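You operate a simulated robot arm through the tools that you are given. There is no shell and no other tool. Be economical: measure what you need, move in short steps, check, and stop when the job is done.

You are at the controls of a simulated two-armed robot. One attempt, no reset.

Task
On the work table, fold the towel in half and then in half again.

The check looks at the end state, three seconds after you hand in, the way a careful person would. Anything else that was tipped, shoved, dropped, spilled or broken makes it a failure. Flat cloth is picked up by pressing the open fingertips on it (5 to 10 N) and closing them slowly along it; thin cloth reads only 2 to 8 mm in the jaws.

Robot
Two 7-joint arms with two-finger parallel grippers on one trunk, on a base that drives. Base frame: it is fixed to the floor where the robot stands at the start and does not move with it; the origin is under the middle of the robot, x ahead of it, y to its left, z up; the surface under the hand at the start is at about z = 800. Readings come in mm, degrees, newtons and seconds.
The left shoulder is at the start at [70, 163, 1095], the right one opposite. With the tool pointing down near the work surface each hand reaches from about 400 to 880 mm from the robot's upright axis, wherever it stands, measured 20 degrees to its own side. Places, roughly: work table [600, -400, 800]. Payload 3.43 kg a hand.
The tool frame of a hand sits at the grasp point between the pads (the TCP): z along the fingers, y along the line on which they close. The tips reach 34 mm beyond it. Largest opening 128 mm; finger width 24, thickness 12; the body of the gripper, 48 by 130 mm, starts 96 mm behind the TCP.
Orientation is told as [roll, pitch, yaw] about the base's x, y, z axes, in that order, counted from this pose: with the fingers straight down and closing along the base's y, the tool's x points along the base's -x, its y along +y and its z along -z.

Tools
- The arms move only by the tool jog_arm. It takes "left_steps", "right_steps" or both (then of equal length, played together; a hand with none holds still); each is text: rows parted by semicolons, each of 7 numbers parted by spaces: the shift along the tool's x, y, z in mm, then the turn, a rotation vector about the tool's x, y, z in degrees, then the finger opening in mm, from 0 to 128. In form: tx ty tz rx ry rz hand; .... A call has 1 to 8 rows; each row shifts and turns the commanded pose from where the row before left it, along the tool's axes as they then stand. A row lasts 0.2 s, in which the tool goes at most 50 mm and 8.6 degrees; a call with a longer step from one row to the next is refused whole, and so is a gripper value outside its range. A pose out of reach is approached as far as the arm can. The call stops where the force on the tool passes 40 N (or 10 N more than at its start, if that is more) or the arm is blocked; 0.2 s more then pass. Each finger travels about 153 mm/s and halts on what it meets, pressing with about 45 N; the grip force reading is that of the motor and also rises with nothing between the fingers. The clock runs only during rows and for 0.2 s after the last one: add rows that do not move to give the fingers time. The reply holds the time, the measured pose of the TCP, the force on the tool along the base axes, the opening and the grip force, in the units named above and with some noise, with the torque about the TCP (base axes, N m) and any sound that the robot's microphone picked up.
- Cameras (640 x 400 px; columns grow to the right, rows downward): "scene" is now at [123.4, -37.4, 1309.1]; the picture's right is [-0.45, -0.89, 0.00], its down [-0.63, 0.32, -0.71] and it looks along [0.63, -0.32, -0.71] (base axes); focal length 270 px, centre (320, 200). "left" rides on the left gripper at [76, 11, -160] in its tool frame; the picture's right is [-0.15, 0.99, 0.00], its down [-0.88, -0.13, -0.46] and it looks along [-0.45, -0.07, 0.89] (tool axes); focal length 234 px, centre (320, 200). "right" rides on the right gripper at [76, -11, -160] in its tool frame; the picture's right is [0.15, 0.99, 0.00], its down [-0.88, 0.13, -0.46] and it looks along [-0.45, 0.07, 0.89] (tool axes); focal length 234 px, centre (320, 200). There is no depth. A picture from a camera that has moved, and an enlarged one, comes with that camera's place and axes in the base frame and with its lens.
- snapshot(camera): a new picture of that camera. The clock stands still meanwhile.
- lift_body(by): slides the trunk up (or, below 0, down) by that many mm; the arms and the scene camera ride with it, the base frame stays. It gives what a move gives, with no picture.
- base_move(legs): drives the robot by 1 to 6 legs, each [ahead, left, turn to the left] in mm, mm and degrees, along the robot's own axes; the way and the turn of a leg run together, so that a leg with both is an arc; at most 1500 mm and 180 degrees a leg. The arms and the cameras ride along, it lands a little off, and it stops where it bumps. It gives what a move gives.
- turn_head(pan, tilt): turns the head with the scene camera to pan (to the left, within 86 degrees either way) and tilt (down, from -29 to 69), counted from straight ahead of the robot. It gives what a move gives.
- close_up(camera, box): a new picture of the part [left, top, right, bottom] of that camera's present view, enlarged. The clock stands still meanwhile.
- hand_in(): hands the job in; it is judged then, once.

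Work in short steps. Places have to be worked out from the pictures, the camera data and where the tool is seen: move nearer, look again, correct. Check each grasp and each placing, and mend what went wrong. You have 120 turns and 100 pictures in all, those below and enlarged ones among them. Open the grippers and draw the arms clear of the work before you hand the job in, unless the task says otherwise; then end with one line.

The tools are called after ">>>" as a command line: name --argument value ..., lists and objects as JSON in quotes. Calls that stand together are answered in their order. jog_arm: Moves the arms, as the interface text tells. Its arguments: {"type":"object","properties":{"left_steps":{"type":"string"},"right_steps":{"type":"string"}},"required":[]} The other tools are called the same way: lift_body (by) slides the trunk up or down; base_move (legs) drives the base; turn_head (pan, tilt) turns the head that bears the scene camera; snapshot (camera) takes a picture; close_up (camera, box) takes an enlarged picture of a part of a camera's view; hand_in () hands the job in.

At the start:

```text
time: 0.0
left_ee_pos: [520.4, 28.1, 1033.7]
left_tcp_rot: [-0.1, 0.0, 0.1]
left_wrist_force: [-0.2, -1.0, -0.5]
left_wrist_torque: [0.0, 0.03, -0.01]
left_finger_gap: 128.3
left_grasp_force: 0.1
right_ee_pos: [420.8, -434.1, 1029.6]
right_tcp_rot: [-0.1, 0.0, -0.1]
right_wrist_force: [-0.1, 0.7, 1.2]
right_wrist_torque: [0.04, 0.0, 0.03]
right_finger_gap: 127.9
right_grasp_force: 0.1
trunk travel left (down, up): [-575.0, 365.0]
robot x, y, heading: [2.9, 2.4, -0.3]
head pan, tilt: [-26.6, 44.9]
```

scene: 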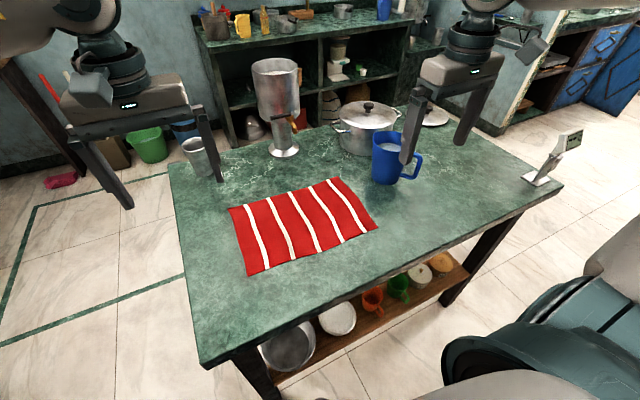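
right: 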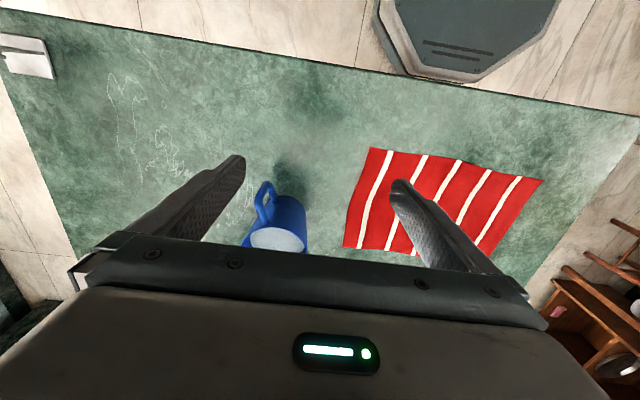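
left: 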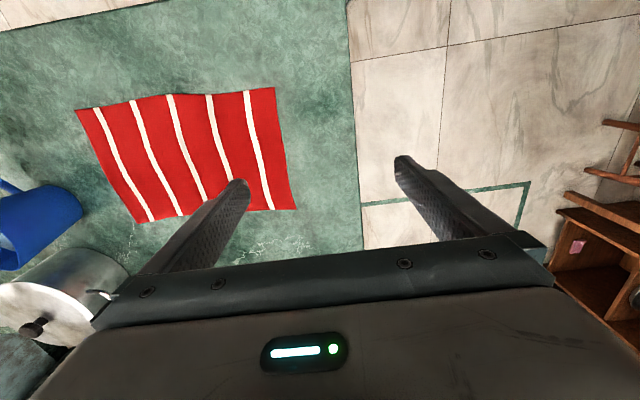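

The towel spans roughly x 425–658, y −360…−35, with the mug and pot to its right and far side. I'll drive sideways to centre the robot on it, so both hands reach its near corners.

>>> base_move --legs '[[0, -200, 0]]'

>>> turn_head --pan 0 --tilt 50

>>> snapshot --camera "scene"

```text
time: 1.6
left_ee_pos: [519.7, -171.0, 1033.7]
left_tcp_rot: [0.0, -0.1, 0.2]
left_wrist_force: [0.7, 0.2, 1.1]
left_wrist_torque: [0.0, 0.02, -0.02]
left_finger_gap: 128.1
left_grasp_force: 0.1
right_ee_pos: [421.2, -632.4, 1030.4]
right_tcp_rot: [0.0, 0.0, 0.2]
right_wrist_force: [0.0, -0.9, 0.1]
right_wrist_torque: [0.02, -0.01, 0.0]
right_finger_gap: 127.7
right_grasp_force: 0.0
trunk travel left (down, up): [-575.0, 365.0]
robot x, y, heading: [2.5, -201.5, -0.1]
head pan, tilt: [-26.6, 44.9]
```

```text
time: 2.5
left_ee_pos: [521.4, -169.8, 1032.9]
left_tcp_rot: [0.0, 0.0, 0.3]
left_wrist_force: [-0.2, -0.5, -0.2]
left_wrist_torque: [0.01, 0.01, 0.02]
left_finger_gap: 128.0
left_grasp_force: 0.0
right_ee_pos: [422.4, -631.1, 1028.9]
right_tcp_rot: [-0.2, 0.1, 0.2]
right_wrist_force: [0.8, 1.7, 0.2]
right_wrist_torque: [0.01, -0.03, 0.04]
right_finger_gap: 128.0
right_grasp_force: 0.0
trunk travel left (down, up): [-575.0, 365.0]
robot x, y, heading: [-1.3, -203.0, 0.1]
head pan, tilt: [0.0, 50.0]
```

```text
96 pictures are left
camera scene: at [127.9, -200.3, 1302.1], right [0.0, -1.0, 0.0], down [-0.77, 0.0, -0.64], along [0.64, 0.0, -0.77], focal length 270 px, centre (320, 200)
```

scene: 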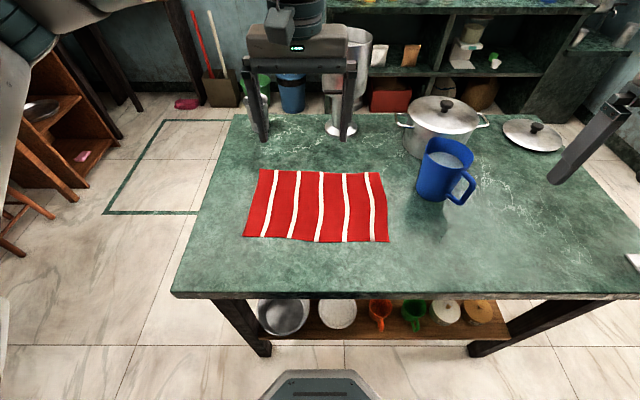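

Corners now: near-left (444,−33), near-right (431,−348), far-left (658,−36), far-right (643,−362). I'm bringing both hands above spots just inside the near corners, narrowing the fingers to 30 mm.

>>> jog_arm --left_steps "8.4 13.5 20 0 0 0 30; 8.4 13.5 20 0 0 0 30; 8.4 13.5 20 0 0 0 30; 8.4 13.5 20 0 0 0 30; 8.4 13.5 20 0 0 0 30; 8.4 13.5 20 0 0 0 30; 8.4 13.5 20 0 0 0 30; 8.4 13.5 20 0 0 0 30" --right_steps "-2.4 38.9 20 0 0 0 30; -2.4 38.9 20 0 0 0 30; -2.4 38.9 20 0 0 0 30; -2.4 38.9 20 0 0 0 30; -2.4 38.9 20 0 0 0 30; -2.4 38.9 20 0 0 0 30; -2.4 38.9 20 0 0 0 30; -2.4 38.9 20 0 0 0 30"

>>> snapshot --camera "scene"

>>> snapshot --camera "right"

>>> snapshot --camera "left"

```text
time: 4.3
left_ee_pos: [451.6, -60.8, 871.2]
left_tcp_rot: [0.0, 0.0, 0.2]
left_wrist_force: [0.3, 0.1, 0.6]
left_wrist_torque: [-0.04, 0.0, 0.03]
left_finger_gap: 29.8
left_grasp_force: 0.0
right_ee_pos: [443.4, -332.8, 874.2]
right_tcp_rot: [0.1, -0.1, 0.1]
right_wrist_force: [-0.2, -0.2, 0.3]
right_wrist_torque: [-0.02, 0.02, -0.01]
right_finger_gap: 30.1
right_grasp_force: 0.0
right hand out of reach, approached as far as the arm can: row 8
trunk travel left (down, up): [-575.0, 365.0]
robot x, y, heading: [1.9, -200.7, -0.1]
head pan, tilt: [0.0, 50.0]
```

```text
95 pictures are left
camera scene: at [128.3, -199.6, 1302.2], right [0.0, -1.0, 0.0], down [-0.77, 0.0, -0.64], along [0.64, 0.0, -0.77], focal length 270 px, centre (320, 200)
```

scene: 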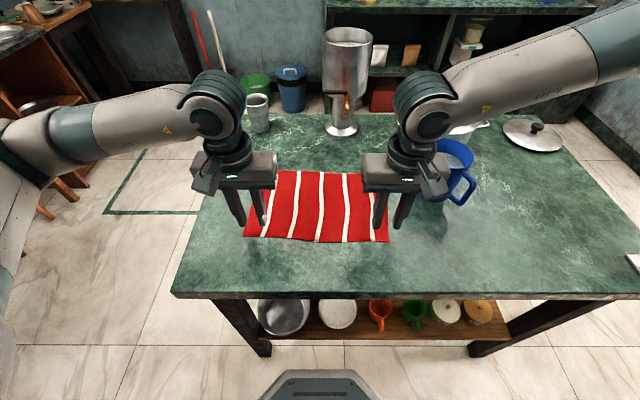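

```text
94 pictures are left
camera right: at [367.3, -343.4, 1034.1], right [-0.15, 0.99, 0.0], down [0.88, 0.13, 0.46], along [0.45, 0.07, -0.89], focal length 234 px, centre (320, 200)
```

right: 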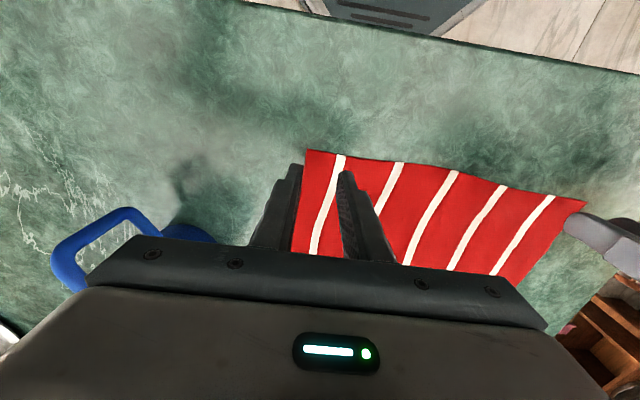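

```text
93 pictures are left
camera left: at [374.3, -49.3, 1031.4], right [0.14, 0.99, 0.0], down [0.88, -0.13, 0.46], along [0.45, -0.07, -0.89], focal length 234 px, centre (320, 200)
```

left: 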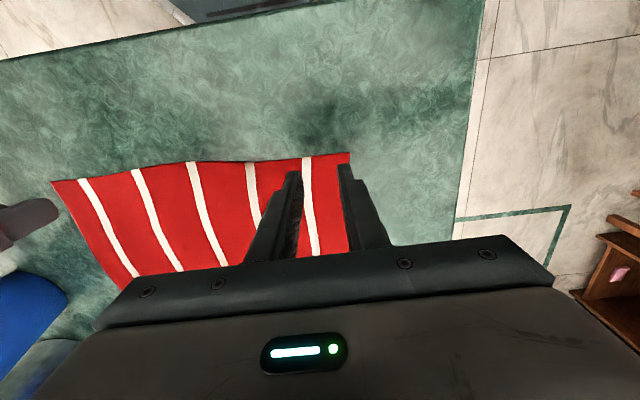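

The right arm sits at its inner reach limit here, and the side cameras confirm the corners at about (431,−348) and (441,−30). I'll back the base up by 120 mm to get more room.

>>> base_move --legs '[[-120, 0, 0]]'

```text
time: 5.6
left_ee_pos: [329.1, -58.8, 872.4]
left_tcp_rot: [-0.1, 0.0, 0.6]
left_wrist_force: [-0.8, 0.1, -0.2]
left_wrist_torque: [0.01, -0.02, 0.01]
left_finger_gap: 30.2
left_grasp_force: 0.1
right_ee_pos: [323.4, -331.5, 873.7]
right_tcp_rot: [0.1, 0.0, 0.4]
right_wrist_force: [0.2, -0.4, -0.6]
right_wrist_torque: [0.04, -0.03, 0.03]
right_finger_gap: 29.9
right_grasp_force: 0.1
trunk travel left (down, up): [-575.0, 365.0]
robot x, y, heading: [-119.2, -199.6, 0.2]
head pan, tilt: [0.0, 50.0]
```

Now I'm moving both hands forward to their grasp spots and down to about 10 mm above the cloth.

>>> jog_arm --left_steps "-31 0 0 0 0 0 30; -31 0 0 0 0 0 30; -31 0 8 0 0 0 30; -30 0 18 0 0 0 30; 0 0 0 0 0 0 30" --right_steps "-30 2 0 0 0 0 30; -30 3 0 0 0 0 30; -30 3 8 0 0 0 30; -29 2 20 0 0 0 30; 0 0 0 0 0 0 30"

>>> snapshot --camera "right"

>>> snapshot --camera "left"

```text
time: 6.8
left_ee_pos: [454.6, -56.3, 847.6]
left_tcp_rot: [0.0, 0.0, 0.6]
left_wrist_force: [-0.5, 0.2, 0.5]
left_wrist_torque: [-0.02, 0.02, 0.06]
left_finger_gap: 30.0
left_grasp_force: 0.1
right_ee_pos: [428.0, -360.0, 864.8]
right_tcp_rot: [0.3, 0.0, 0.5]
right_wrist_force: [-1.0, -0.4, 0.0]
right_wrist_torque: [0.0, -0.02, -0.01]
right_finger_gap: 30.4
right_grasp_force: 0.1
right hand out of reach, approached as far as the arm can: row 1, 2, 3, 4
trunk travel left (down, up): [-575.0, 365.0]
robot x, y, heading: [-120.6, -201.3, 0.5]
head pan, tilt: [0.0, 50.0]
```

```text
92 pictures are left
camera right: at [351.0, -371.6, 1024.7], right [-0.16, 0.99, 0.0], down [0.88, 0.14, 0.46], along [0.45, 0.08, -0.89], focal length 234 px, centre (320, 200)
```

right: 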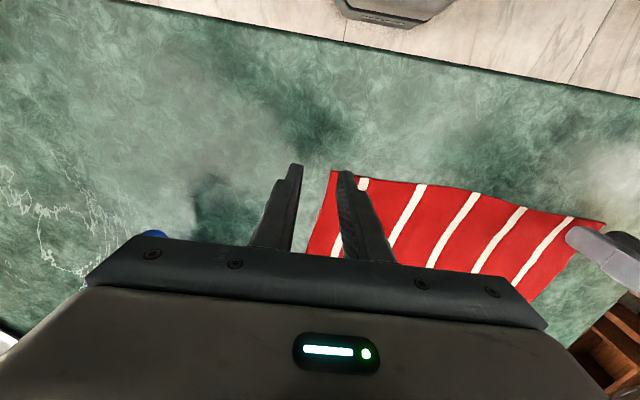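

```text
91 pictures are left
camera left: at [376.8, -45.8, 1008.6], right [0.14, 0.99, 0.0], down [0.88, -0.12, 0.46], along [0.45, -0.06, -0.89], focal length 234 px, centre (320, 200)
```

left: 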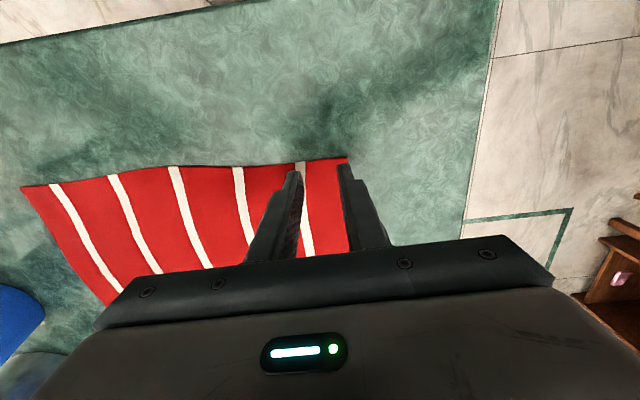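

The left is placed well. The right arm was held up by some joint limit, so I'll lift it a little and approach again.

>>> jog_arm --left_steps "0 0 0 0 0 0 30; 0 0 0 0 0 0 30; 0 0 0 0 0 0 30; 0 0 0 0 0 0 30" --right_steps "-10 0 -35 0 0 0 30; -20 0 -35 0 0 0 30; 0 20 -20 0 0 0 30; 0 20 0 0 0 0 30"

>>> snapshot --camera "scene"

```text
time: 7.8
left_ee_pos: [454.9, -56.4, 849.6]
left_tcp_rot: [0.1, 0.0, 0.5]
left_wrist_force: [0.1, -0.4, 0.1]
left_wrist_torque: [-0.02, -0.02, -0.01]
left_finger_gap: 30.1
left_grasp_force: 0.1
right_ee_pos: [447.1, -343.2, 955.3]
right_tcp_rot: [0.2, 0.0, 0.5]
right_wrist_force: [1.1, -0.3, -0.6]
right_wrist_torque: [0.05, 0.0, 0.0]
right_finger_gap: 30.2
right_grasp_force: 0.0
right hand out of reach, approached as far as the arm can: row 3, 4
trunk travel left (down, up): [-575.0, 365.0]
robot x, y, heading: [-120.8, -204.0, 0.5]
head pan, tilt: [0.0, 50.0]
```

```text
90 pictures are left
camera scene: at [6.7, -200.4, 1302.1], right [0.01, -1.0, 0.0], down [-0.77, -0.01, -0.64], along [0.64, 0.01, -0.77], focal length 270 px, centre (320, 200)
```

scene: 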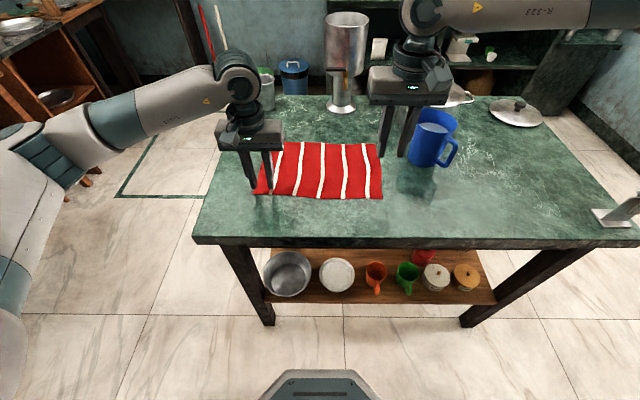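

The right arm cannot come further left than about y −140 relative to the robot. Shifting the base 50 mm to the left gives it room; I'll lift the left hand first.

>>> jog_arm --left_steps "0 0 -30 0 0 0 30; 0 0 0 0 0 0 30"

>>> base_move --legs '[[0, 50, 0]]'

>>> jog_arm --left_steps "0 -25 0 0 0 0 30; 0 -25 0 0 0 0 30; 0 0 0 0 0 0 30; 0 0 0 0 0 0 30" --right_steps "0 -25 20 0 0 0 30; 0 0 20 0 0 0 30; 0 0 20 0 0 0 30; 0 0 20 0 0 0 30"

```text
time: 8.4
left_ee_pos: [453.1, -55.5, 877.9]
left_tcp_rot: [0.0, 0.0, 0.6]
left_wrist_force: [0.3, 0.4, -0.2]
left_wrist_torque: [0.0, 0.01, 0.02]
left_finger_gap: 30.1
left_grasp_force: 0.1
right_ee_pos: [447.4, -342.6, 954.5]
right_tcp_rot: [0.2, -0.1, 0.5]
right_wrist_force: [0.6, 0.2, -0.6]
right_wrist_torque: [0.02, 0.02, 0.02]
right_finger_gap: 29.9
right_grasp_force: 0.1
trunk travel left (down, up): [-575.0, 365.0]
robot x, y, heading: [-120.0, -202.9, 0.6]
head pan, tilt: [0.0, 50.0]
```

```text
time: 9.3
left_ee_pos: [452.7, -4.6, 878.1]
left_tcp_rot: [0.1, 0.0, 0.6]
left_wrist_force: [-0.6, 0.2, 0.4]
left_wrist_torque: [-0.05, 0.01, 0.02]
left_finger_gap: 30.0
left_grasp_force: 0.0
right_ee_pos: [446.9, -292.9, 955.9]
right_tcp_rot: [0.1, -0.1, 0.6]
right_wrist_force: [0.4, -0.1, 0.3]
right_wrist_torque: [-0.01, 0.0, -0.05]
right_finger_gap: 29.7
right_grasp_force: 0.1
trunk travel left (down, up): [-575.0, 365.0]
robot x, y, heading: [-121.0, -152.9, 0.7]
head pan, tilt: [0.0, 50.0]
```

```text
time: 10.3
left_ee_pos: [451.5, -56.4, 877.2]
left_tcp_rot: [0.0, 0.0, 0.6]
left_wrist_force: [-0.5, 0.3, -0.1]
left_wrist_torque: [0.0, -0.01, 0.02]
left_finger_gap: 30.3
left_grasp_force: 0.1
right_ee_pos: [449.1, -317.7, 876.8]
right_tcp_rot: [0.2, 0.0, 0.6]
right_wrist_force: [0.1, 1.2, 0.2]
right_wrist_torque: [-0.01, 0.01, 0.0]
right_finger_gap: 29.8
right_grasp_force: 0.1
trunk travel left (down, up): [-575.0, 365.0]
robot x, y, heading: [-117.8, -154.8, 0.8]
head pan, tilt: [0.0, 50.0]
```

Both hands now follow. I'm trimming x and y and lowering to just above the cloth, then I'll look.

>>> jog_arm --left_steps "0 -2 10 0 0 0 30; 0 0 12 0 0 0 30; 0 0 10 0 0 0 30; 0 0 0 0 0 0 30" --right_steps "7 -3 10 0 0 0 30; 0 0 12 0 0 0 30; 0 0 10 0 0 0 30; 0 0 0 0 0 0 30"

>>> snapshot --camera "right"

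>>> snapshot --camera "left"

```text
time: 11.3
left_ee_pos: [452.2, -57.7, 845.6]
left_tcp_rot: [0.0, 0.0, 0.6]
left_wrist_force: [0.0, 0.0, -0.1]
left_wrist_torque: [-0.01, 0.01, 0.01]
left_finger_gap: 29.8
left_grasp_force: 0.1
right_ee_pos: [439.9, -323.5, 845.5]
right_tcp_rot: [0.3, -0.2, 0.6]
right_wrist_force: [0.5, 0.2, 0.2]
right_wrist_torque: [0.0, 0.0, -0.02]
right_finger_gap: 29.7
right_grasp_force: 0.0
right hand out of reach, approached as far as the arm can: row 3
trunk travel left (down, up): [-575.0, 365.0]
robot x, y, heading: [-119.5, -148.0, 0.7]
head pan, tilt: [0.0, 50.0]
```

```text
89 pictures are left
camera right: at [363.3, -336.4, 1005.2], right [-0.16, 0.99, 0.01], down [0.88, 0.14, 0.46], along [0.45, 0.08, -0.89], focal length 234 px, centre (320, 200)
```

right: 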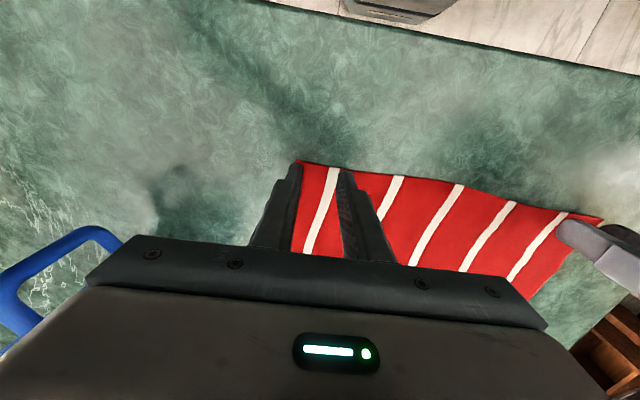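

```text
88 pictures are left
camera left: at [375.0, -48.0, 1006.2], right [0.14, 0.99, 0.0], down [0.88, -0.12, 0.46], along [0.45, -0.06, -0.89], focal length 234 px, centre (320, 200)
```

left: 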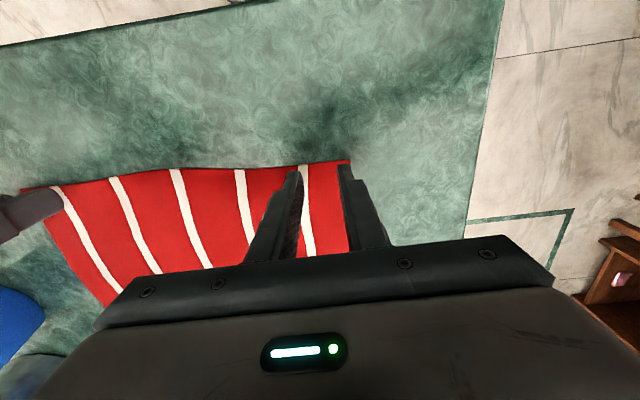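

The right hand is at its near limit again. I'll lift both hands slightly, back up 70 mm and come back in, with the arms more extended.

>>> jog_arm --left_steps "0 0 -25 0 0 0 30; 0 0 0 0 0 0 30" --right_steps "0 0 -30 0 0 0 30; 0 0 0 0 0 0 30"

>>> base_move --legs '[[-70, 0, 0]]'

>>> jog_arm --left_steps "-24 0 0 0 0 0 30; -24 0 0 0 0 0 30; -22 0 10 0 0 0 30; 0 0 12 0 0 0 30; 0 0 0 0 0 0 30" --right_steps "-24 0 0 0 0 0 30; -24 0 0 0 0 0 30; -22 0 10 0 0 0 30; 0 0 12 0 0 0 30; 0 0 0 0 0 0 30"

```text
time: 11.9
left_ee_pos: [453.8, -57.1, 871.1]
left_tcp_rot: [0.1, 0.1, 0.7]
left_wrist_force: [0.7, 0.6, 1.2]
left_wrist_torque: [0.0, 0.02, 0.0]
left_finger_gap: 30.2
left_grasp_force: 0.0
right_ee_pos: [440.0, -323.1, 875.4]
right_tcp_rot: [0.3, 0.0, 0.6]
right_wrist_force: [0.8, 0.5, 0.2]
right_wrist_torque: [-0.02, 0.05, -0.03]
right_finger_gap: 30.1
right_grasp_force: 0.0
trunk travel left (down, up): [-575.0, 365.0]
robot x, y, heading: [-124.0, -150.2, 0.7]
head pan, tilt: [0.0, 50.0]
```

```text
time: 12.9
left_ee_pos: [380.4, -56.9, 872.3]
left_tcp_rot: [0.0, -0.1, 0.7]
left_wrist_force: [0.0, 0.9, 0.5]
left_wrist_torque: [0.0, -0.03, -0.05]
left_finger_gap: 30.2
left_grasp_force: 0.1
right_ee_pos: [365.7, -322.3, 877.5]
right_tcp_rot: [0.2, -0.1, 0.8]
right_wrist_force: [-0.5, 0.1, -0.3]
right_wrist_torque: [-0.01, -0.01, -0.01]
right_finger_gap: 29.8
right_grasp_force: 0.1
trunk travel left (down, up): [-575.0, 365.0]
robot x, y, heading: [-193.4, -154.7, 0.6]
head pan, tilt: [0.0, 50.0]
```

```text
time: 14.1
left_ee_pos: [450.6, -55.2, 849.0]
left_tcp_rot: [0.0, 0.0, 0.8]
left_wrist_force: [0.3, 0.2, 0.6]
left_wrist_torque: [-0.02, 0.02, -0.01]
left_finger_gap: 30.1
left_grasp_force: 0.0
right_ee_pos: [421.0, -346.3, 866.0]
right_tcp_rot: [0.2, -0.1, 0.7]
right_wrist_force: [-0.3, -0.4, 0.4]
right_wrist_torque: [-0.01, 0.0, -0.01]
right_finger_gap: 30.0
right_grasp_force: 0.2
right hand out of reach, approached as far as the arm can: row 2, 3, 4
trunk travel left (down, up): [-575.0, 365.0]
robot x, y, heading: [-190.4, -151.1, 0.9]
head pan, tilt: [0.0, 50.0]
```

The readings show the right arm is bounded by an azimuth of about 17° to its own side. So the base should be closer and more to the left, near (−20, −115); I'll raise the hands, then drive there.

>>> jog_arm --left_steps "20 0 -30 0 0 0 30; 20 0 -30 0 0 0 30; 20 0 -30 0 0 0 30; 20 0 0 0 0 0 30" --right_steps "0 -20 -40 0 0 0 30; 20 0 -30 0 0 0 30; 20 0 -20 0 0 0 30; 20 0 0 0 0 0 30"

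>>> base_move --legs '[[170, 36, -0.7]]'

```text
time: 15.1
left_ee_pos: [370.4, -53.8, 943.8]
left_tcp_rot: [0.1, 0.0, 0.8]
left_wrist_force: [0.8, -0.3, 1.0]
left_wrist_torque: [0.0, -0.01, 0.0]
left_finger_gap: 29.9
left_grasp_force: 0.0
right_ee_pos: [359.3, -368.6, 955.7]
right_tcp_rot: [0.2, -0.2, 0.7]
right_wrist_force: [-0.3, 0.6, 0.0]
right_wrist_torque: [-0.03, -0.02, 0.0]
right_finger_gap: 29.9
right_grasp_force: 0.0
trunk travel left (down, up): [-575.0, 365.0]
robot x, y, heading: [-193.5, -153.0, 0.8]
head pan, tilt: [0.0, 50.0]
```

```text
time: 16.6
left_ee_pos: [536.6, -20.0, 941.8]
left_tcp_rot: [0.0, 0.0, 0.3]
left_wrist_force: [-0.1, 0.6, -0.8]
left_wrist_torque: [-0.01, 0.01, 0.0]
left_finger_gap: 30.1
left_grasp_force: 0.0
right_ee_pos: [523.3, -334.7, 956.0]
right_tcp_rot: [0.2, 0.0, 0.2]
right_wrist_force: [-0.3, -0.1, -0.2]
right_wrist_torque: [0.02, 0.05, -0.02]
right_finger_gap: 30.0
right_grasp_force: 0.0
trunk travel left (down, up): [-575.0, 365.0]
robot x, y, heading: [-28.4, -112.1, 0.3]
head pan, tilt: [0.0, 50.0]
```

The base is at (−28,−112). Now I'm bringing both hands back over the near corners, down to just above the cloth.

>>> jog_arm --left_steps "21 -9.5 15 0 0 0 30; 21 -9.5 20 0 0 0 30; 21 -9.5 20 0 0 0 30; 21 -9.5 20 0 0 0 30; 0 0 19 0 0 0 30; 0 0 0 0 0 0 30" --right_steps "21 3 15 0 0 0 30; 21 3 25 0 0 0 30; 21 3 25 0 0 0 30; 21 4 23 0 0 0 30; 0 0 20 0 0 0 30; 0 0 0 0 0 0 30"

>>> snapshot --camera "right"

>>> snapshot --camera "left"

```text
time: 18.0
left_ee_pos: [452.0, -61.1, 851.5]
left_tcp_rot: [0.0, -0.1, 0.3]
left_wrist_force: [-0.5, 0.3, 0.0]
left_wrist_torque: [0.01, -0.04, 0.0]
left_finger_gap: 30.0
left_grasp_force: 0.0
right_ee_pos: [437.8, -321.2, 849.4]
right_tcp_rot: [0.1, 0.0, 0.2]
right_wrist_force: [-0.2, 0.1, 0.0]
right_wrist_torque: [-0.03, -0.01, 0.0]
right_finger_gap: 30.1
right_grasp_force: 0.0
trunk travel left (down, up): [-575.0, 365.0]
robot x, y, heading: [-29.6, -115.7, 0.3]
head pan, tilt: [0.0, 50.0]
```

```text
87 pictures are left
camera right: at [361.9, -331.9, 1009.5], right [-0.15, 0.99, 0.0], down [0.88, 0.13, 0.46], along [0.45, 0.07, -0.89], focal length 234 px, centre (320, 200)
```

right: 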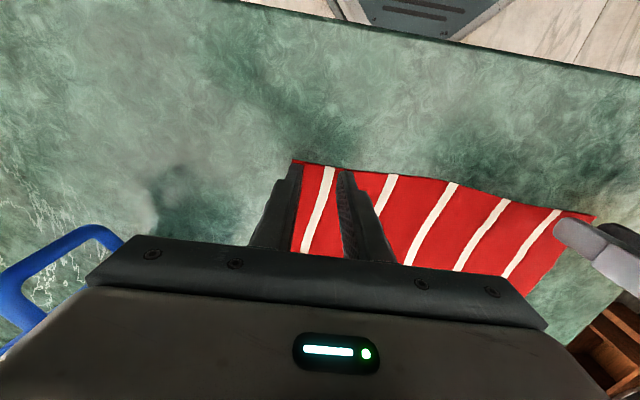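

```text
86 pictures are left
camera left: at [373.6, -49.1, 1011.0], right [0.14, 0.99, 0.0], down [0.88, -0.13, 0.46], along [0.45, -0.06, -0.89], focal length 234 px, centre (320, 200)
```

left: 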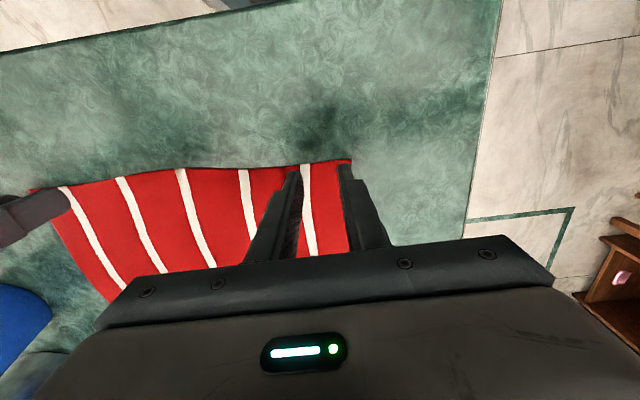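

No reach complaint and both fingertip pairs sit just inside the corners. Now I'm pressing down slowly.

>>> jog_arm --left_steps "0 0 5 0 0 0 30; 0 0 5 0 0 0 30; 0 0 3 0 0 0 30; 0 0 0 0 0 0 30" --right_steps "-2 0 4 0 0 0 30; 0 0 4 0 0 0 30; 0 0 3 0 0 0 30; 0 0 0 0 0 0 30"

```text
time: 19.0
left_ee_pos: [452.8, -60.4, 835.4]
left_tcp_rot: [0.0, 0.0, 0.3]
left_wrist_force: [-0.1, -0.4, -0.9]
left_wrist_torque: [0.05, 0.0, -0.02]
left_finger_gap: 30.1
left_grasp_force: 0.0
right_ee_pos: [440.9, -321.4, 837.2]
right_tcp_rot: [0.3, 0.1, 0.2]
right_wrist_force: [0.0, 0.4, 0.0]
right_wrist_torque: [0.0, 0.04, 0.02]
right_finger_gap: 30.0
right_grasp_force: 0.2
trunk travel left (down, up): [-575.0, 365.0]
robot x, y, heading: [-29.0, -113.5, 0.4]
head pan, tilt: [0.0, 50.0]
```

Not quite touching yet; stepping 1–2 mm at a time.

>>> jog_arm --left_steps "0 0 1 0 0 0 30; 0 0 1 0 0 0 30; 0 0 0 0 0 0 30" --right_steps "0 0 2 0 0 0 30; 0 0 1 0 0 0 30; 0 0 0 0 0 0 30"

```text
time: 19.8
left_ee_pos: [452.2, -59.2, 835.9]
left_tcp_rot: [-0.1, -0.3, 0.3]
left_wrist_force: [1.8, 0.5, 11.8]
left_wrist_torque: [0.08, -0.09, 0.0]
left_finger_gap: 30.0
left_grasp_force: 0.1
right_ee_pos: [440.1, -321.6, 836.7]
right_tcp_rot: [0.2, -0.3, 0.2]
right_wrist_force: [2.3, 0.0, 13.6]
right_wrist_torque: [-0.17, -0.06, 0.01]
right_finger_gap: 30.1
right_grasp_force: 0.2
trunk travel left (down, up): [-575.0, 365.0]
robot x, y, heading: [-30.0, -115.7, 0.1]
head pan, tilt: [0.0, 50.0]
```

Contact is at 12–14 N. I'm easing off half a millimetre and closing slowly.

>>> jog_arm --left_steps "0 0 -0.5 0 0 0 30; 0 0 0 0 0 0 26; 0 0 0 0 0 0 22; 0 0 0 0 0 0 18; 0 0 0 0 0 0 14; 0 0 0 0 0 0 10; 0 0 0 0 0 0 5; 0 0 0 0 0 0 0" --right_steps "0 0 -0.6 0 0 0 30; 0 0 0 0 0 0 26; 0 0 0 0 0 0 22; 0 0 0 0 0 0 18; 0 0 0 0 0 0 14; 0 0 0 0 0 0 10; 0 0 0 0 0 0 5; 0 0 0 0 0 0 0"

>>> snapshot --camera "right"

>>> snapshot --camera "left"

```text
time: 21.6
left_ee_pos: [450.0, -59.5, 836.2]
left_tcp_rot: [0.0, -0.3, 0.3]
left_wrist_force: [0.6, -5.4, 19.6]
left_wrist_torque: [-0.19, 0.0, 0.0]
left_finger_gap: 2.0
left_grasp_force: 37.0
right_ee_pos: [440.3, -321.9, 835.5]
right_tcp_rot: [0.2, -0.1, 0.2]
right_wrist_force: [0.7, 3.3, 14.2]
right_wrist_torque: [0.15, -0.07, -0.03]
right_finger_gap: 1.5
right_grasp_force: 36.1
trunk travel left (down, up): [-575.0, 365.0]
robot x, y, heading: [-26.2, -116.3, 0.1]
head pan, tilt: [0.0, 50.0]
```

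```text
85 pictures are left
camera right: at [362.8, -333.3, 995.6], right [-0.15, 0.99, 0.0], down [0.88, 0.13, 0.46], along [0.45, 0.07, -0.89], focal length 234 px, centre (320, 200)
```

right: 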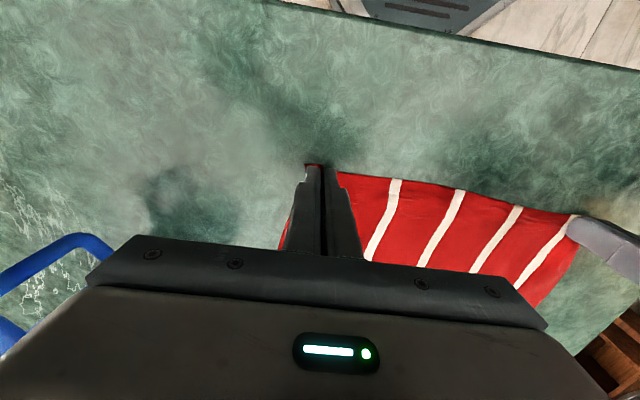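

```text
84 pictures are left
camera left: at [372.9, -49.2, 995.0], right [0.14, 0.99, 0.0], down [0.88, -0.13, 0.46], along [0.45, -0.07, -0.89], focal length 234 px, centre (320, 200)
```

left: 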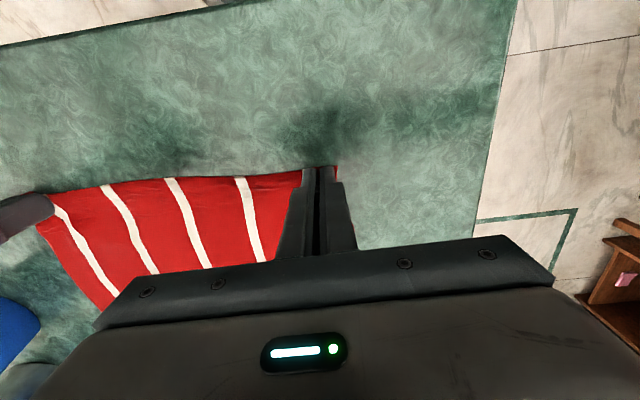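

Both jaws read 1.5–2 mm with cloth drawn in. I'm lifting 50 mm to check the grasp.

>>> jog_arm --left_steps "0 0 -10 0 0 0 0; -5 0 -15 0 0 0 0; -5 0 -20 0 0 0 0; 0 0 0 0 0 0 0" --right_steps "0 0 -10 0 0 0 0; -5 0 -15 0 0 0 0; -5 0 -20 0 0 0 0; 0 0 0 0 0 0 0"

>>> snapshot --camera "scene"

```text
time: 22.6
left_ee_pos: [463.8, -60.4, 878.0]
left_tcp_rot: [-0.1, 0.1, 0.3]
left_wrist_force: [-0.4, -4.7, -0.7]
left_wrist_torque: [-0.18, 0.03, 0.0]
left_finger_gap: 1.8
left_grasp_force: 36.4
right_ee_pos: [451.5, -324.4, 880.4]
right_tcp_rot: [0.1, 0.0, 0.2]
right_wrist_force: [1.1, 3.4, 0.4]
right_wrist_torque: [0.11, -0.03, -0.02]
right_finger_gap: 1.2
right_grasp_force: 35.8
trunk travel left (down, up): [-575.0, 365.0]
robot x, y, heading: [-29.6, -116.8, 0.4]
head pan, tilt: [0.0, 50.0]
```

```text
83 pictures are left
camera scene: at [99.7, -114.4, 1302.0], right [0.0, -1.0, 0.0], down [-0.77, 0.0, -0.64], along [0.64, 0.0, -0.77], focal length 270 px, centre (320, 200)
```

scene: 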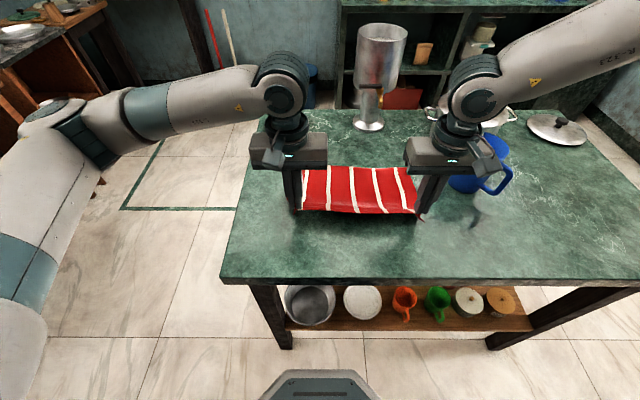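

Both corners are held and the edge hangs cleanly. I'm carrying them up and over toward the middle.

>>> jog_arm --left_steps "-18 -1 -8 0 0 0 0; -22 -1 -10 0 0 0 0; -25 -1 -8 0 0 0 0; -25 0 -4 0 0 0 0; 0 0 0 0 6.7 0 0; 0 0 0 0 6.7 0 0; 0 0 0 0 6.6 0 0; 0 0 0 0 0 0 0" --right_steps "-18 1 -8 0 0 0 0; -22 0 -10 0 0 0 0; -25 0 -8 0 0 0 0; -25 -2 -4 0 0 0 0; 0 0 0 0 6.7 0 0; 0 0 0 0 6.7 0 0; 0 0 0 0 6.6 0 0; 0 0 0 0 0 0 0"

>>> snapshot --camera "scene"

```text
time: 24.4
left_ee_pos: [551.5, -62.7, 909.0]
left_tcp_rot: [-0.1, 20.0, 0.2]
left_wrist_force: [-0.7, -5.5, 0.1]
left_wrist_torque: [-0.16, 0.0, 0.01]
left_finger_gap: 1.9
left_grasp_force: 37.2
right_ee_pos: [536.9, -327.0, 913.1]
right_tcp_rot: [0.2, 19.9, 0.3]
right_wrist_force: [0.0, 4.8, -0.2]
right_wrist_torque: [0.17, -0.01, -0.05]
right_finger_gap: 1.4
right_grasp_force: 36.0
right hand out of reach, approached as far as the arm can: row 7
trunk travel left (down, up): [-575.0, 365.0]
robot x, y, heading: [-30.9, -111.9, 0.6]
head pan, tilt: [0.0, 50.0]
```

```text
82 pictures are left
camera scene: at [98.7, -114.1, 1302.2], right [0.0, -1.0, 0.0], down [-0.77, 0.0, -0.64], along [0.64, 0.0, -0.77], focal length 270 px, centre (320, 200)
```

scene: 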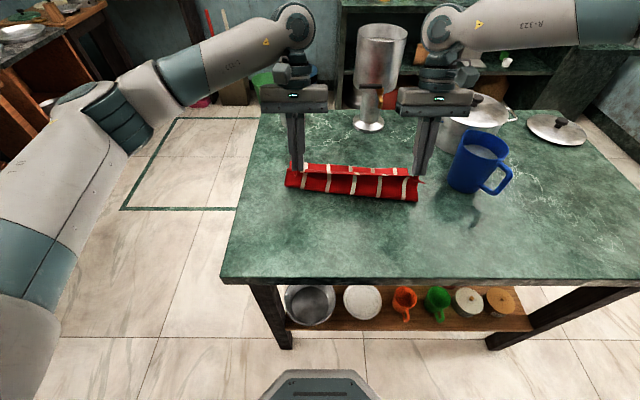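

The cloth rolls over nicely, but the right arm is near a limit with this tilt. I'm reducing the tilt to 10° and moving on toward the far edge, descending.

>>> jog_arm --left_steps "0 0 0 0 -5 0 0; 0 0 0 0 -5 0 0; -25.5 0 0.6 0 0 0 0; -26.4 0 5.5 0 0 0 0; -28.1 0 15.4 0 0 0 0; 0 0 0 0 0 0 0" --right_steps "0 0 0 0 -5 0 0; 0 0 0 0 -5 0 0; -25.5 -1 0.6 0 0 0 0; -26.4 -1 5.5 0 0 0 0; -28.1 -2 15.4 0 0 0 0; 0 0 0 0 0 0 0"

>>> snapshot --camera "scene"

```text
time: 25.8
left_ee_pos: [627.1, -65.3, 871.6]
left_tcp_rot: [-0.3, 10.0, 0.1]
left_wrist_force: [-4.6, -32.2, 2.3]
left_wrist_torque: [-1.15, 0.18, 0.14]
left_finger_gap: 1.9
left_grasp_force: 36.6
right_ee_pos: [590.6, -346.8, 886.9]
right_tcp_rot: [0.5, 9.8, 0.4]
right_wrist_force: [3.7, 32.4, -2.3]
right_wrist_torque: [1.09, -0.15, -0.34]
right_finger_gap: 1.2
right_grasp_force: 35.6
right hand out of reach, approached as far as the arm can: row 4, 5
trunk travel left (down, up): [-575.0, 365.0]
robot x, y, heading: [-29.2, -118.4, 0.2]
head pan, tilt: [0.0, 50.0]
```

```text
81 pictures are left
camera scene: at [99.1, -114.2, 1302.1], right [0.0, -1.0, 0.0], down [-0.77, 0.0, -0.64], along [0.64, 0.0, -0.77], focal length 270 px, centre (320, 200)
```

scene: 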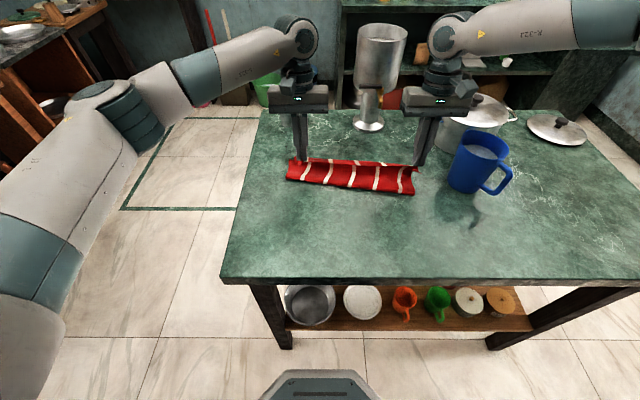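

The right arm stopped short because of the tilt and is stretching the cloth sideways (32 N). I'm turning the right hand vertical and letting it come back inward.

>>> jog_arm --right_steps "0 0 0 0 -5 0 0; 0 0 0 0 -5 0 0; 0 8 0 0 0 0 0; 0 8 0 0 0 0 0; 0 0 0 0 0 0 0" --left_steps "0 0 0 0 0 0 0; 0 0 0 0 0 0 0; 0 0 0 0 0 0 0; 0 0 0 0 0 0 0; 0 0 0 0 0 0 0"

```text
time: 27.0
left_ee_pos: [628.2, -61.8, 870.8]
left_tcp_rot: [0.1, 10.0, 0.4]
left_wrist_force: [-2.1, -13.6, 1.1]
left_wrist_torque: [-0.47, 0.07, 0.06]
left_finger_gap: 2.0
left_grasp_force: 36.7
right_ee_pos: [589.7, -335.2, 885.5]
right_tcp_rot: [0.1, 0.0, 0.2]
right_wrist_force: [1.2, 14.2, -1.4]
right_wrist_torque: [0.47, -0.08, -0.05]
right_finger_gap: 0.4
right_grasp_force: 35.1
trunk travel left (down, up): [-575.0, 365.0]
robot x, y, heading: [-26.1, -112.7, 0.1]
head pan, tilt: [0.0, 50.0]
```

Tension is down to 14 N. Continuing: the right goes forward and down to the far edge, and the left finishes its last stretch.

>>> jog_arm --right_steps "-12 4 0 0 0 0 0; -14 2 5 0 0 0 0; -14 0 12 0 0 0 0; -8 0 14 0 0 0 0; 0 0 8 0 0 0 0; 0 0 0 0 0 0 0" --left_steps "0 0 0 0 0 0 0; -4 0 2 0 0 0 0; -8 0 6 0 0 0 0; -8 0 6 0 0 0 0; -8 0 6 0 0 0 0; 0 0 0 0 0 0 0"

>>> snapshot --camera "scene"

```text
time: 28.4
left_ee_pos: [651.3, -63.1, 849.2]
left_tcp_rot: [-0.3, 10.0, 0.1]
left_wrist_force: [-3.0, -31.2, 1.0]
left_wrist_torque: [-1.06, 0.11, 0.16]
left_finger_gap: 1.8
left_grasp_force: 36.8
right_ee_pos: [618.1, -346.1, 857.6]
right_tcp_rot: [0.5, -0.1, 0.4]
right_wrist_force: [3.6, 31.8, -1.3]
right_wrist_torque: [1.07, -0.13, -0.13]
right_finger_gap: 0.6
right_grasp_force: 35.8
right hand out of reach, approached as far as the arm can: row 2, 3, 4, 5
trunk travel left (down, up): [-575.0, 365.0]
robot x, y, heading: [-28.3, -117.4, 0.3]
head pan, tilt: [0.0, 50.0]
```

```text
80 pictures are left
camera scene: at [99.4, -114.4, 1302.1], right [0.0, -1.0, 0.0], down [-0.77, 0.0, -0.64], along [0.64, 0.0, -0.77], focal length 270 px, centre (320, 200)
```

scene: 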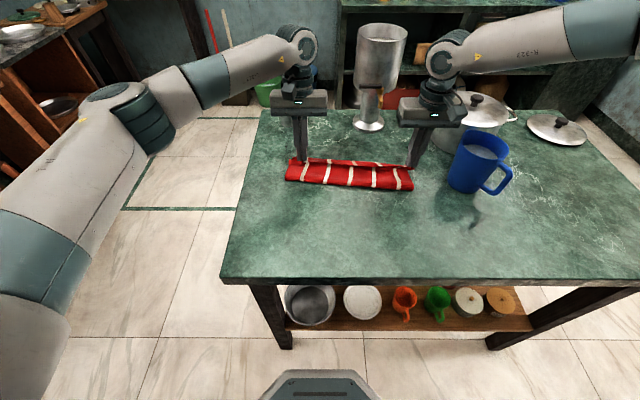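

The right arm needs more angle to its side. I'll relieve the tension with the left hand, shift the base 40 mm left, then bring both hands back by the same amount.

>>> jog_arm --left_steps "0 -5 -5 0 0 0 0; 0 -5 -5 0 0 0 0"

>>> base_move --legs '[[0, 40, 0]]'

>>> jog_arm --left_steps "0 -10 0 0 0 0 0; 0 -10 0 0 0 0 0; 0 -10 0 0 0 0 0; 0 0 0 0 0 0 0" --right_steps "0 -10 0 0 0 0 0; 0 -10 0 0 0 0 0; 0 -10 0 0 0 0 0; 0 0 0 0 0 0 0"

>>> snapshot --camera "scene"

```text
time: 29.0
left_ee_pos: [654.0, -72.0, 858.5]
left_tcp_rot: [0.2, 10.0, 0.5]
left_wrist_force: [-2.3, -19.9, -0.5]
left_wrist_torque: [-0.68, 0.06, 0.11]
left_finger_gap: 2.0
left_grasp_force: 36.7
right_ee_pos: [617.7, -348.8, 856.1]
right_tcp_rot: [0.3, -0.1, 0.2]
right_wrist_force: [2.7, 20.6, 0.8]
right_wrist_torque: [0.73, -0.1, -0.14]
right_finger_gap: 0.4
right_grasp_force: 35.1
trunk travel left (down, up): [-575.0, 365.0]
robot x, y, heading: [-31.9, -115.8, 0.1]
head pan, tilt: [0.0, 50.0]
```

```text
time: 29.9
left_ee_pos: [653.6, -32.6, 858.6]
left_tcp_rot: [-0.1, 10.1, 0.2]
left_wrist_force: [-3.5, -17.1, -0.5]
left_wrist_torque: [-0.61, 0.06, 0.11]
left_finger_gap: 1.9
left_grasp_force: 36.5
right_ee_pos: [617.6, -309.4, 855.2]
right_tcp_rot: [0.3, -0.1, 0.0]
right_wrist_force: [2.2, 17.9, 0.5]
right_wrist_torque: [0.64, -0.06, -0.11]
right_finger_gap: 0.2
right_grasp_force: 35.5
trunk travel left (down, up): [-575.0, 365.0]
robot x, y, heading: [-27.8, -72.3, -0.1]
head pan, tilt: [0.0, 50.0]
```

```text
time: 30.9
left_ee_pos: [653.4, -62.6, 858.1]
left_tcp_rot: [0.0, 10.0, 0.1]
left_wrist_force: [-2.4, -16.4, -1.5]
left_wrist_torque: [-0.54, 0.06, 0.09]
left_finger_gap: 1.5
left_grasp_force: 36.4
right_ee_pos: [617.5, -339.2, 855.7]
right_tcp_rot: [0.3, -0.1, 0.1]
right_wrist_force: [2.5, 16.9, -1.0]
right_wrist_torque: [0.61, -0.05, -0.07]
right_finger_gap: 0.3
right_grasp_force: 35.6
trunk travel left (down, up): [-575.0, 365.0]
robot x, y, heading: [-26.9, -74.4, 0.1]
head pan, tilt: [0.0, 50.0]
```

```text
79 pictures are left
camera scene: at [99.5, -74.2, 1302.0], right [0.0, -1.0, 0.0], down [-0.77, 0.0, -0.64], along [0.64, 0.0, -0.77], focal length 270 px, centre (320, 200)
```

scene: 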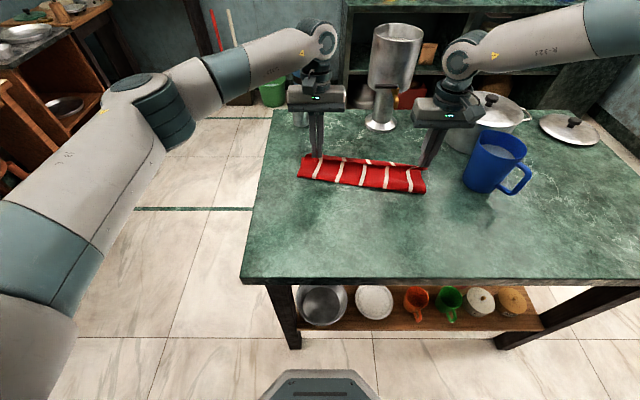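

Now the right hand can go forward in line with the left one, slightly inward, and both lower to the table.

>>> jog_arm --left_steps "0 0 0 0 0 0 0; 0 0 0 0 0 0 0; 0 0 0 0 0 0 0; -1.3 0 7 0 0 0 0; -1.3 0 7 0 0 0 0; 0 0 0 0 0 0 0" --right_steps "-7 3 0 0 0 0 0; -7 3 0 0 0 0 0; -7 2 0 0 0 0 0; 0 0 7 0 0 0 0; 0 0 7 0 0 0 0; 0 0 0 0 0 0 0"

>>> close_up --camera "scene" --box '[270, 90, 470, 215]'

```text
time: 32.2
left_ee_pos: [654.1, -62.5, 844.7]
left_tcp_rot: [0.1, 10.0, 0.2]
left_wrist_force: [-1.1, -9.3, -1.1]
left_wrist_torque: [-0.29, 0.05, 0.03]
left_finger_gap: 1.7
left_grasp_force: 36.4
right_ee_pos: [633.2, -334.5, 845.4]
right_tcp_rot: [0.4, -0.3, 0.0]
right_wrist_force: [1.0, 9.3, 0.5]
right_wrist_torque: [0.31, -0.02, -0.02]
right_finger_gap: 0.2
right_grasp_force: 35.4
right hand out of reach, approached as far as the arm can: row 5
trunk travel left (down, up): [-575.0, 365.0]
robot x, y, heading: [-28.4, -74.7, 0.6]
head pan, tilt: [0.0, 50.0]
```

```text
3.20 times, centred on (370, 152) of scene
camera zoom: at [99.2, -74.7, 1302.1], right [0.0, -1.0, 0.0], down [-0.77, 0.0, -0.64], along [0.64, 0.0, -0.77], focal length 864 px, centre (160, 352)
```

zoom: 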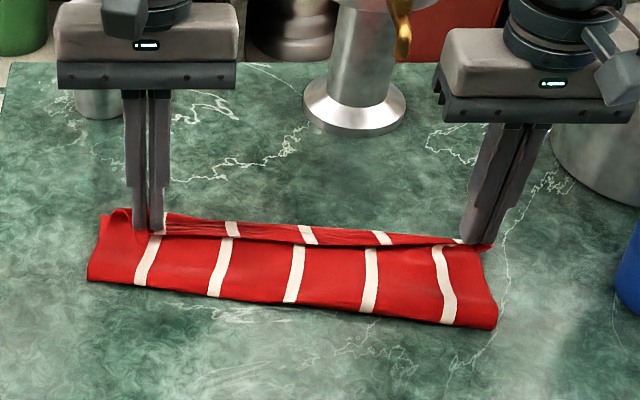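

The strip is folded; tips are about 10 mm above the table. I'll open the fingers gently and rise to look at the alignment.

>>> jog_arm --left_steps "-0.7 0 4 0 0 0 0; 0 0 0 0 0 0 8; 0 0 0 0 0 0 16; 0 0 0 0 0 0 24; 0 0 0 0 0 0 24; 0 0 -15 0 0 0 24; 0 0 -30 0 0 0 24; 0 0 -40 0 0 0 24" --right_steps "0 -2 4 0 0 0 0; 0 0 0 0 0 0 8; 0 0 0 0 0 0 16; 0 0 0 0 0 0 24; 0 0 0 0 0 0 24; 0 0 -15 0 0 0 24; 0 0 -30 0 0 0 24; 0 0 -40 0 0 0 24"

>>> jog_arm --left_steps "0 0 -40 0 -5 0 24; 0 20 -40 0 -5 0 24; 0 30 0 0 0 0 24; 0 30 0 0 0 0 24" --right_steps "0 0 -40 0 0 0 24; 0 0 -40 0 0 0 24; 0 -20 0 0 0 0 24; 0 -20 0 0 0 0 24"

>>> close_up --camera "scene" --box '[270, 90, 470, 215]'

```text
time: 34.0
left_ee_pos: [671.3, -66.7, 926.4]
left_tcp_rot: [0.1, 9.8, 0.2]
left_wrist_force: [-0.3, 0.5, 0.0]
left_wrist_torque: [0.0, -0.03, 0.01]
left_finger_gap: 24.2
left_grasp_force: 0.1
right_ee_pos: [631.4, -336.2, 928.5]
right_tcp_rot: [0.4, -0.3, 0.2]
right_wrist_force: [-0.9, 0.0, -0.3]
right_wrist_torque: [-0.01, 0.0, -0.04]
right_finger_gap: 24.4
right_grasp_force: 0.0
trunk travel left (down, up): [-575.0, 365.0]
robot x, y, heading: [-30.6, -74.6, 0.2]
head pan, tilt: [0.0, 50.0]
```

```text
time: 35.0
left_ee_pos: [679.1, 18.0, 1002.2]
left_tcp_rot: [-0.1, -0.1, 0.2]
left_wrist_force: [-1.2, -1.2, 0.4]
left_wrist_torque: [-0.05, -0.01, -0.01]
left_finger_gap: 23.9
left_grasp_force: 0.1
right_ee_pos: [633.6, -376.7, 1008.5]
right_tcp_rot: [0.3, -0.2, 0.1]
right_wrist_force: [-0.6, 0.0, 0.8]
right_wrist_torque: [-0.01, -0.02, 0.0]
right_finger_gap: 24.0
right_grasp_force: 0.1
trunk travel left (down, up): [-575.0, 365.0]
robot x, y, heading: [-25.9, -74.4, 0.3]
head pan, tilt: [0.0, 50.0]
```

```text
3.20 times, centred on (370, 152) of scene
camera zoom: at [98.1, -73.9, 1302.2], right [0.0, -1.0, 0.0], down [-0.77, 0.0, -0.64], along [0.64, 0.0, -0.77], focal length 864 px, centre (160, 352)
```

zoom: 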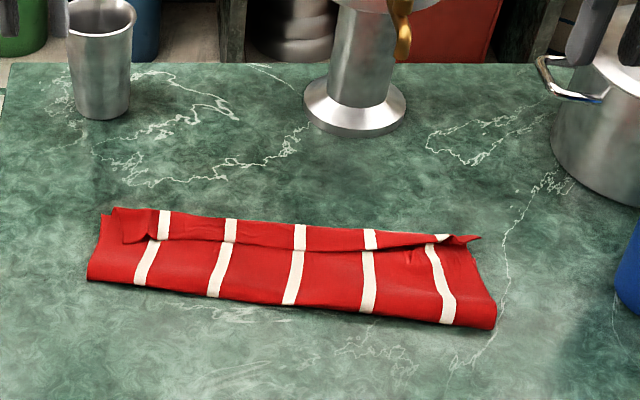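

The cloth is released. I need a closer look at where the top layer's edge lies against the bottom one.

>>> close_up --camera "scene" --box '[290, 145, 362, 190]'

>>> close_up --camera "scene" --box '[360, 150, 432, 195]'

>>> snapshot --camera "left"

>>> snapshot --camera "right"

```text
8.89 times, centred on (326, 168) of scene
camera zoom: at [98.1, -73.9, 1302.2], right [0.0, -1.0, 0.0], down [-0.77, 0.0, -0.64], along [0.64, 0.0, -0.77], focal length 2402 px, centre (267, 489)
```

zoom: 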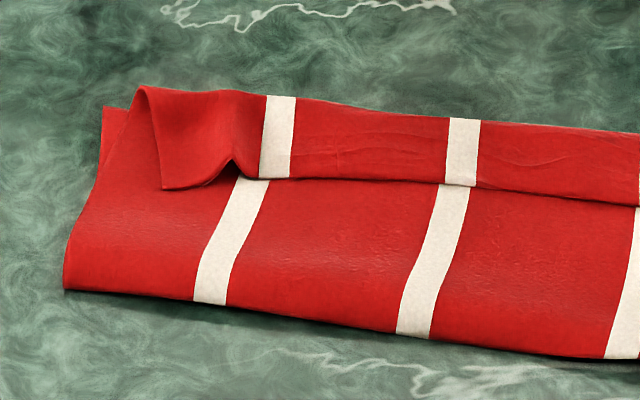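

```text
8.89 times, centred on (396, 172) of scene
camera zoom: at [98.1, -73.9, 1302.2], right [0.0, -1.0, 0.0], down [-0.77, 0.0, -0.64], along [0.64, 0.0, -0.77], focal length 2402 px, centre (-356, 444)
```

zoom: 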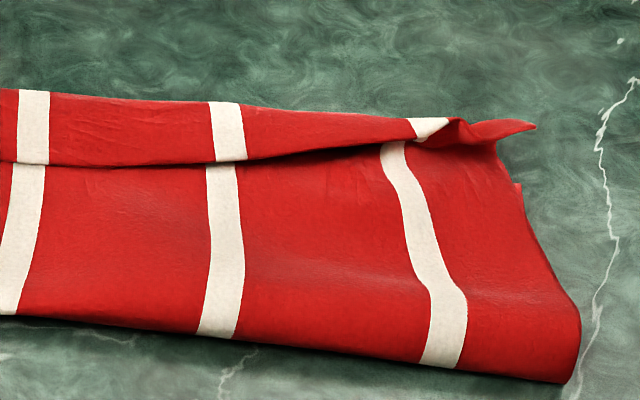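

```text
74 pictures are left
camera left: at [600.4, 29.3, 1162.7], right [0.14, 0.99, 0.0], down [0.88, -0.13, 0.46], along [0.45, -0.07, -0.89], focal length 234 px, centre (320, 200)
```

left: 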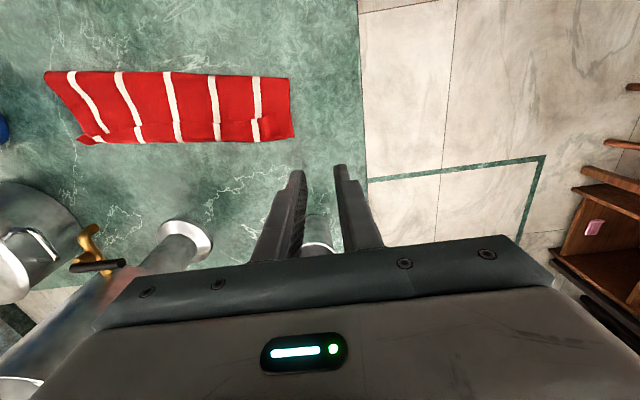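

```text
73 pictures are left
camera right: at [556.4, -386.5, 1168.3], right [-0.15, 0.99, 0.0], down [0.88, 0.13, 0.46], along [0.45, 0.07, -0.89], focal length 234 px, centre (320, 200)
```

right: 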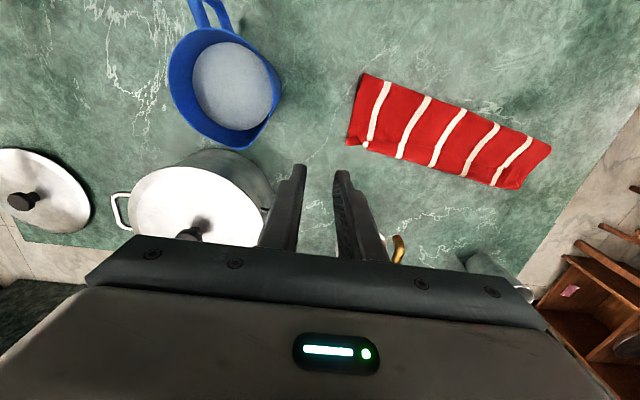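

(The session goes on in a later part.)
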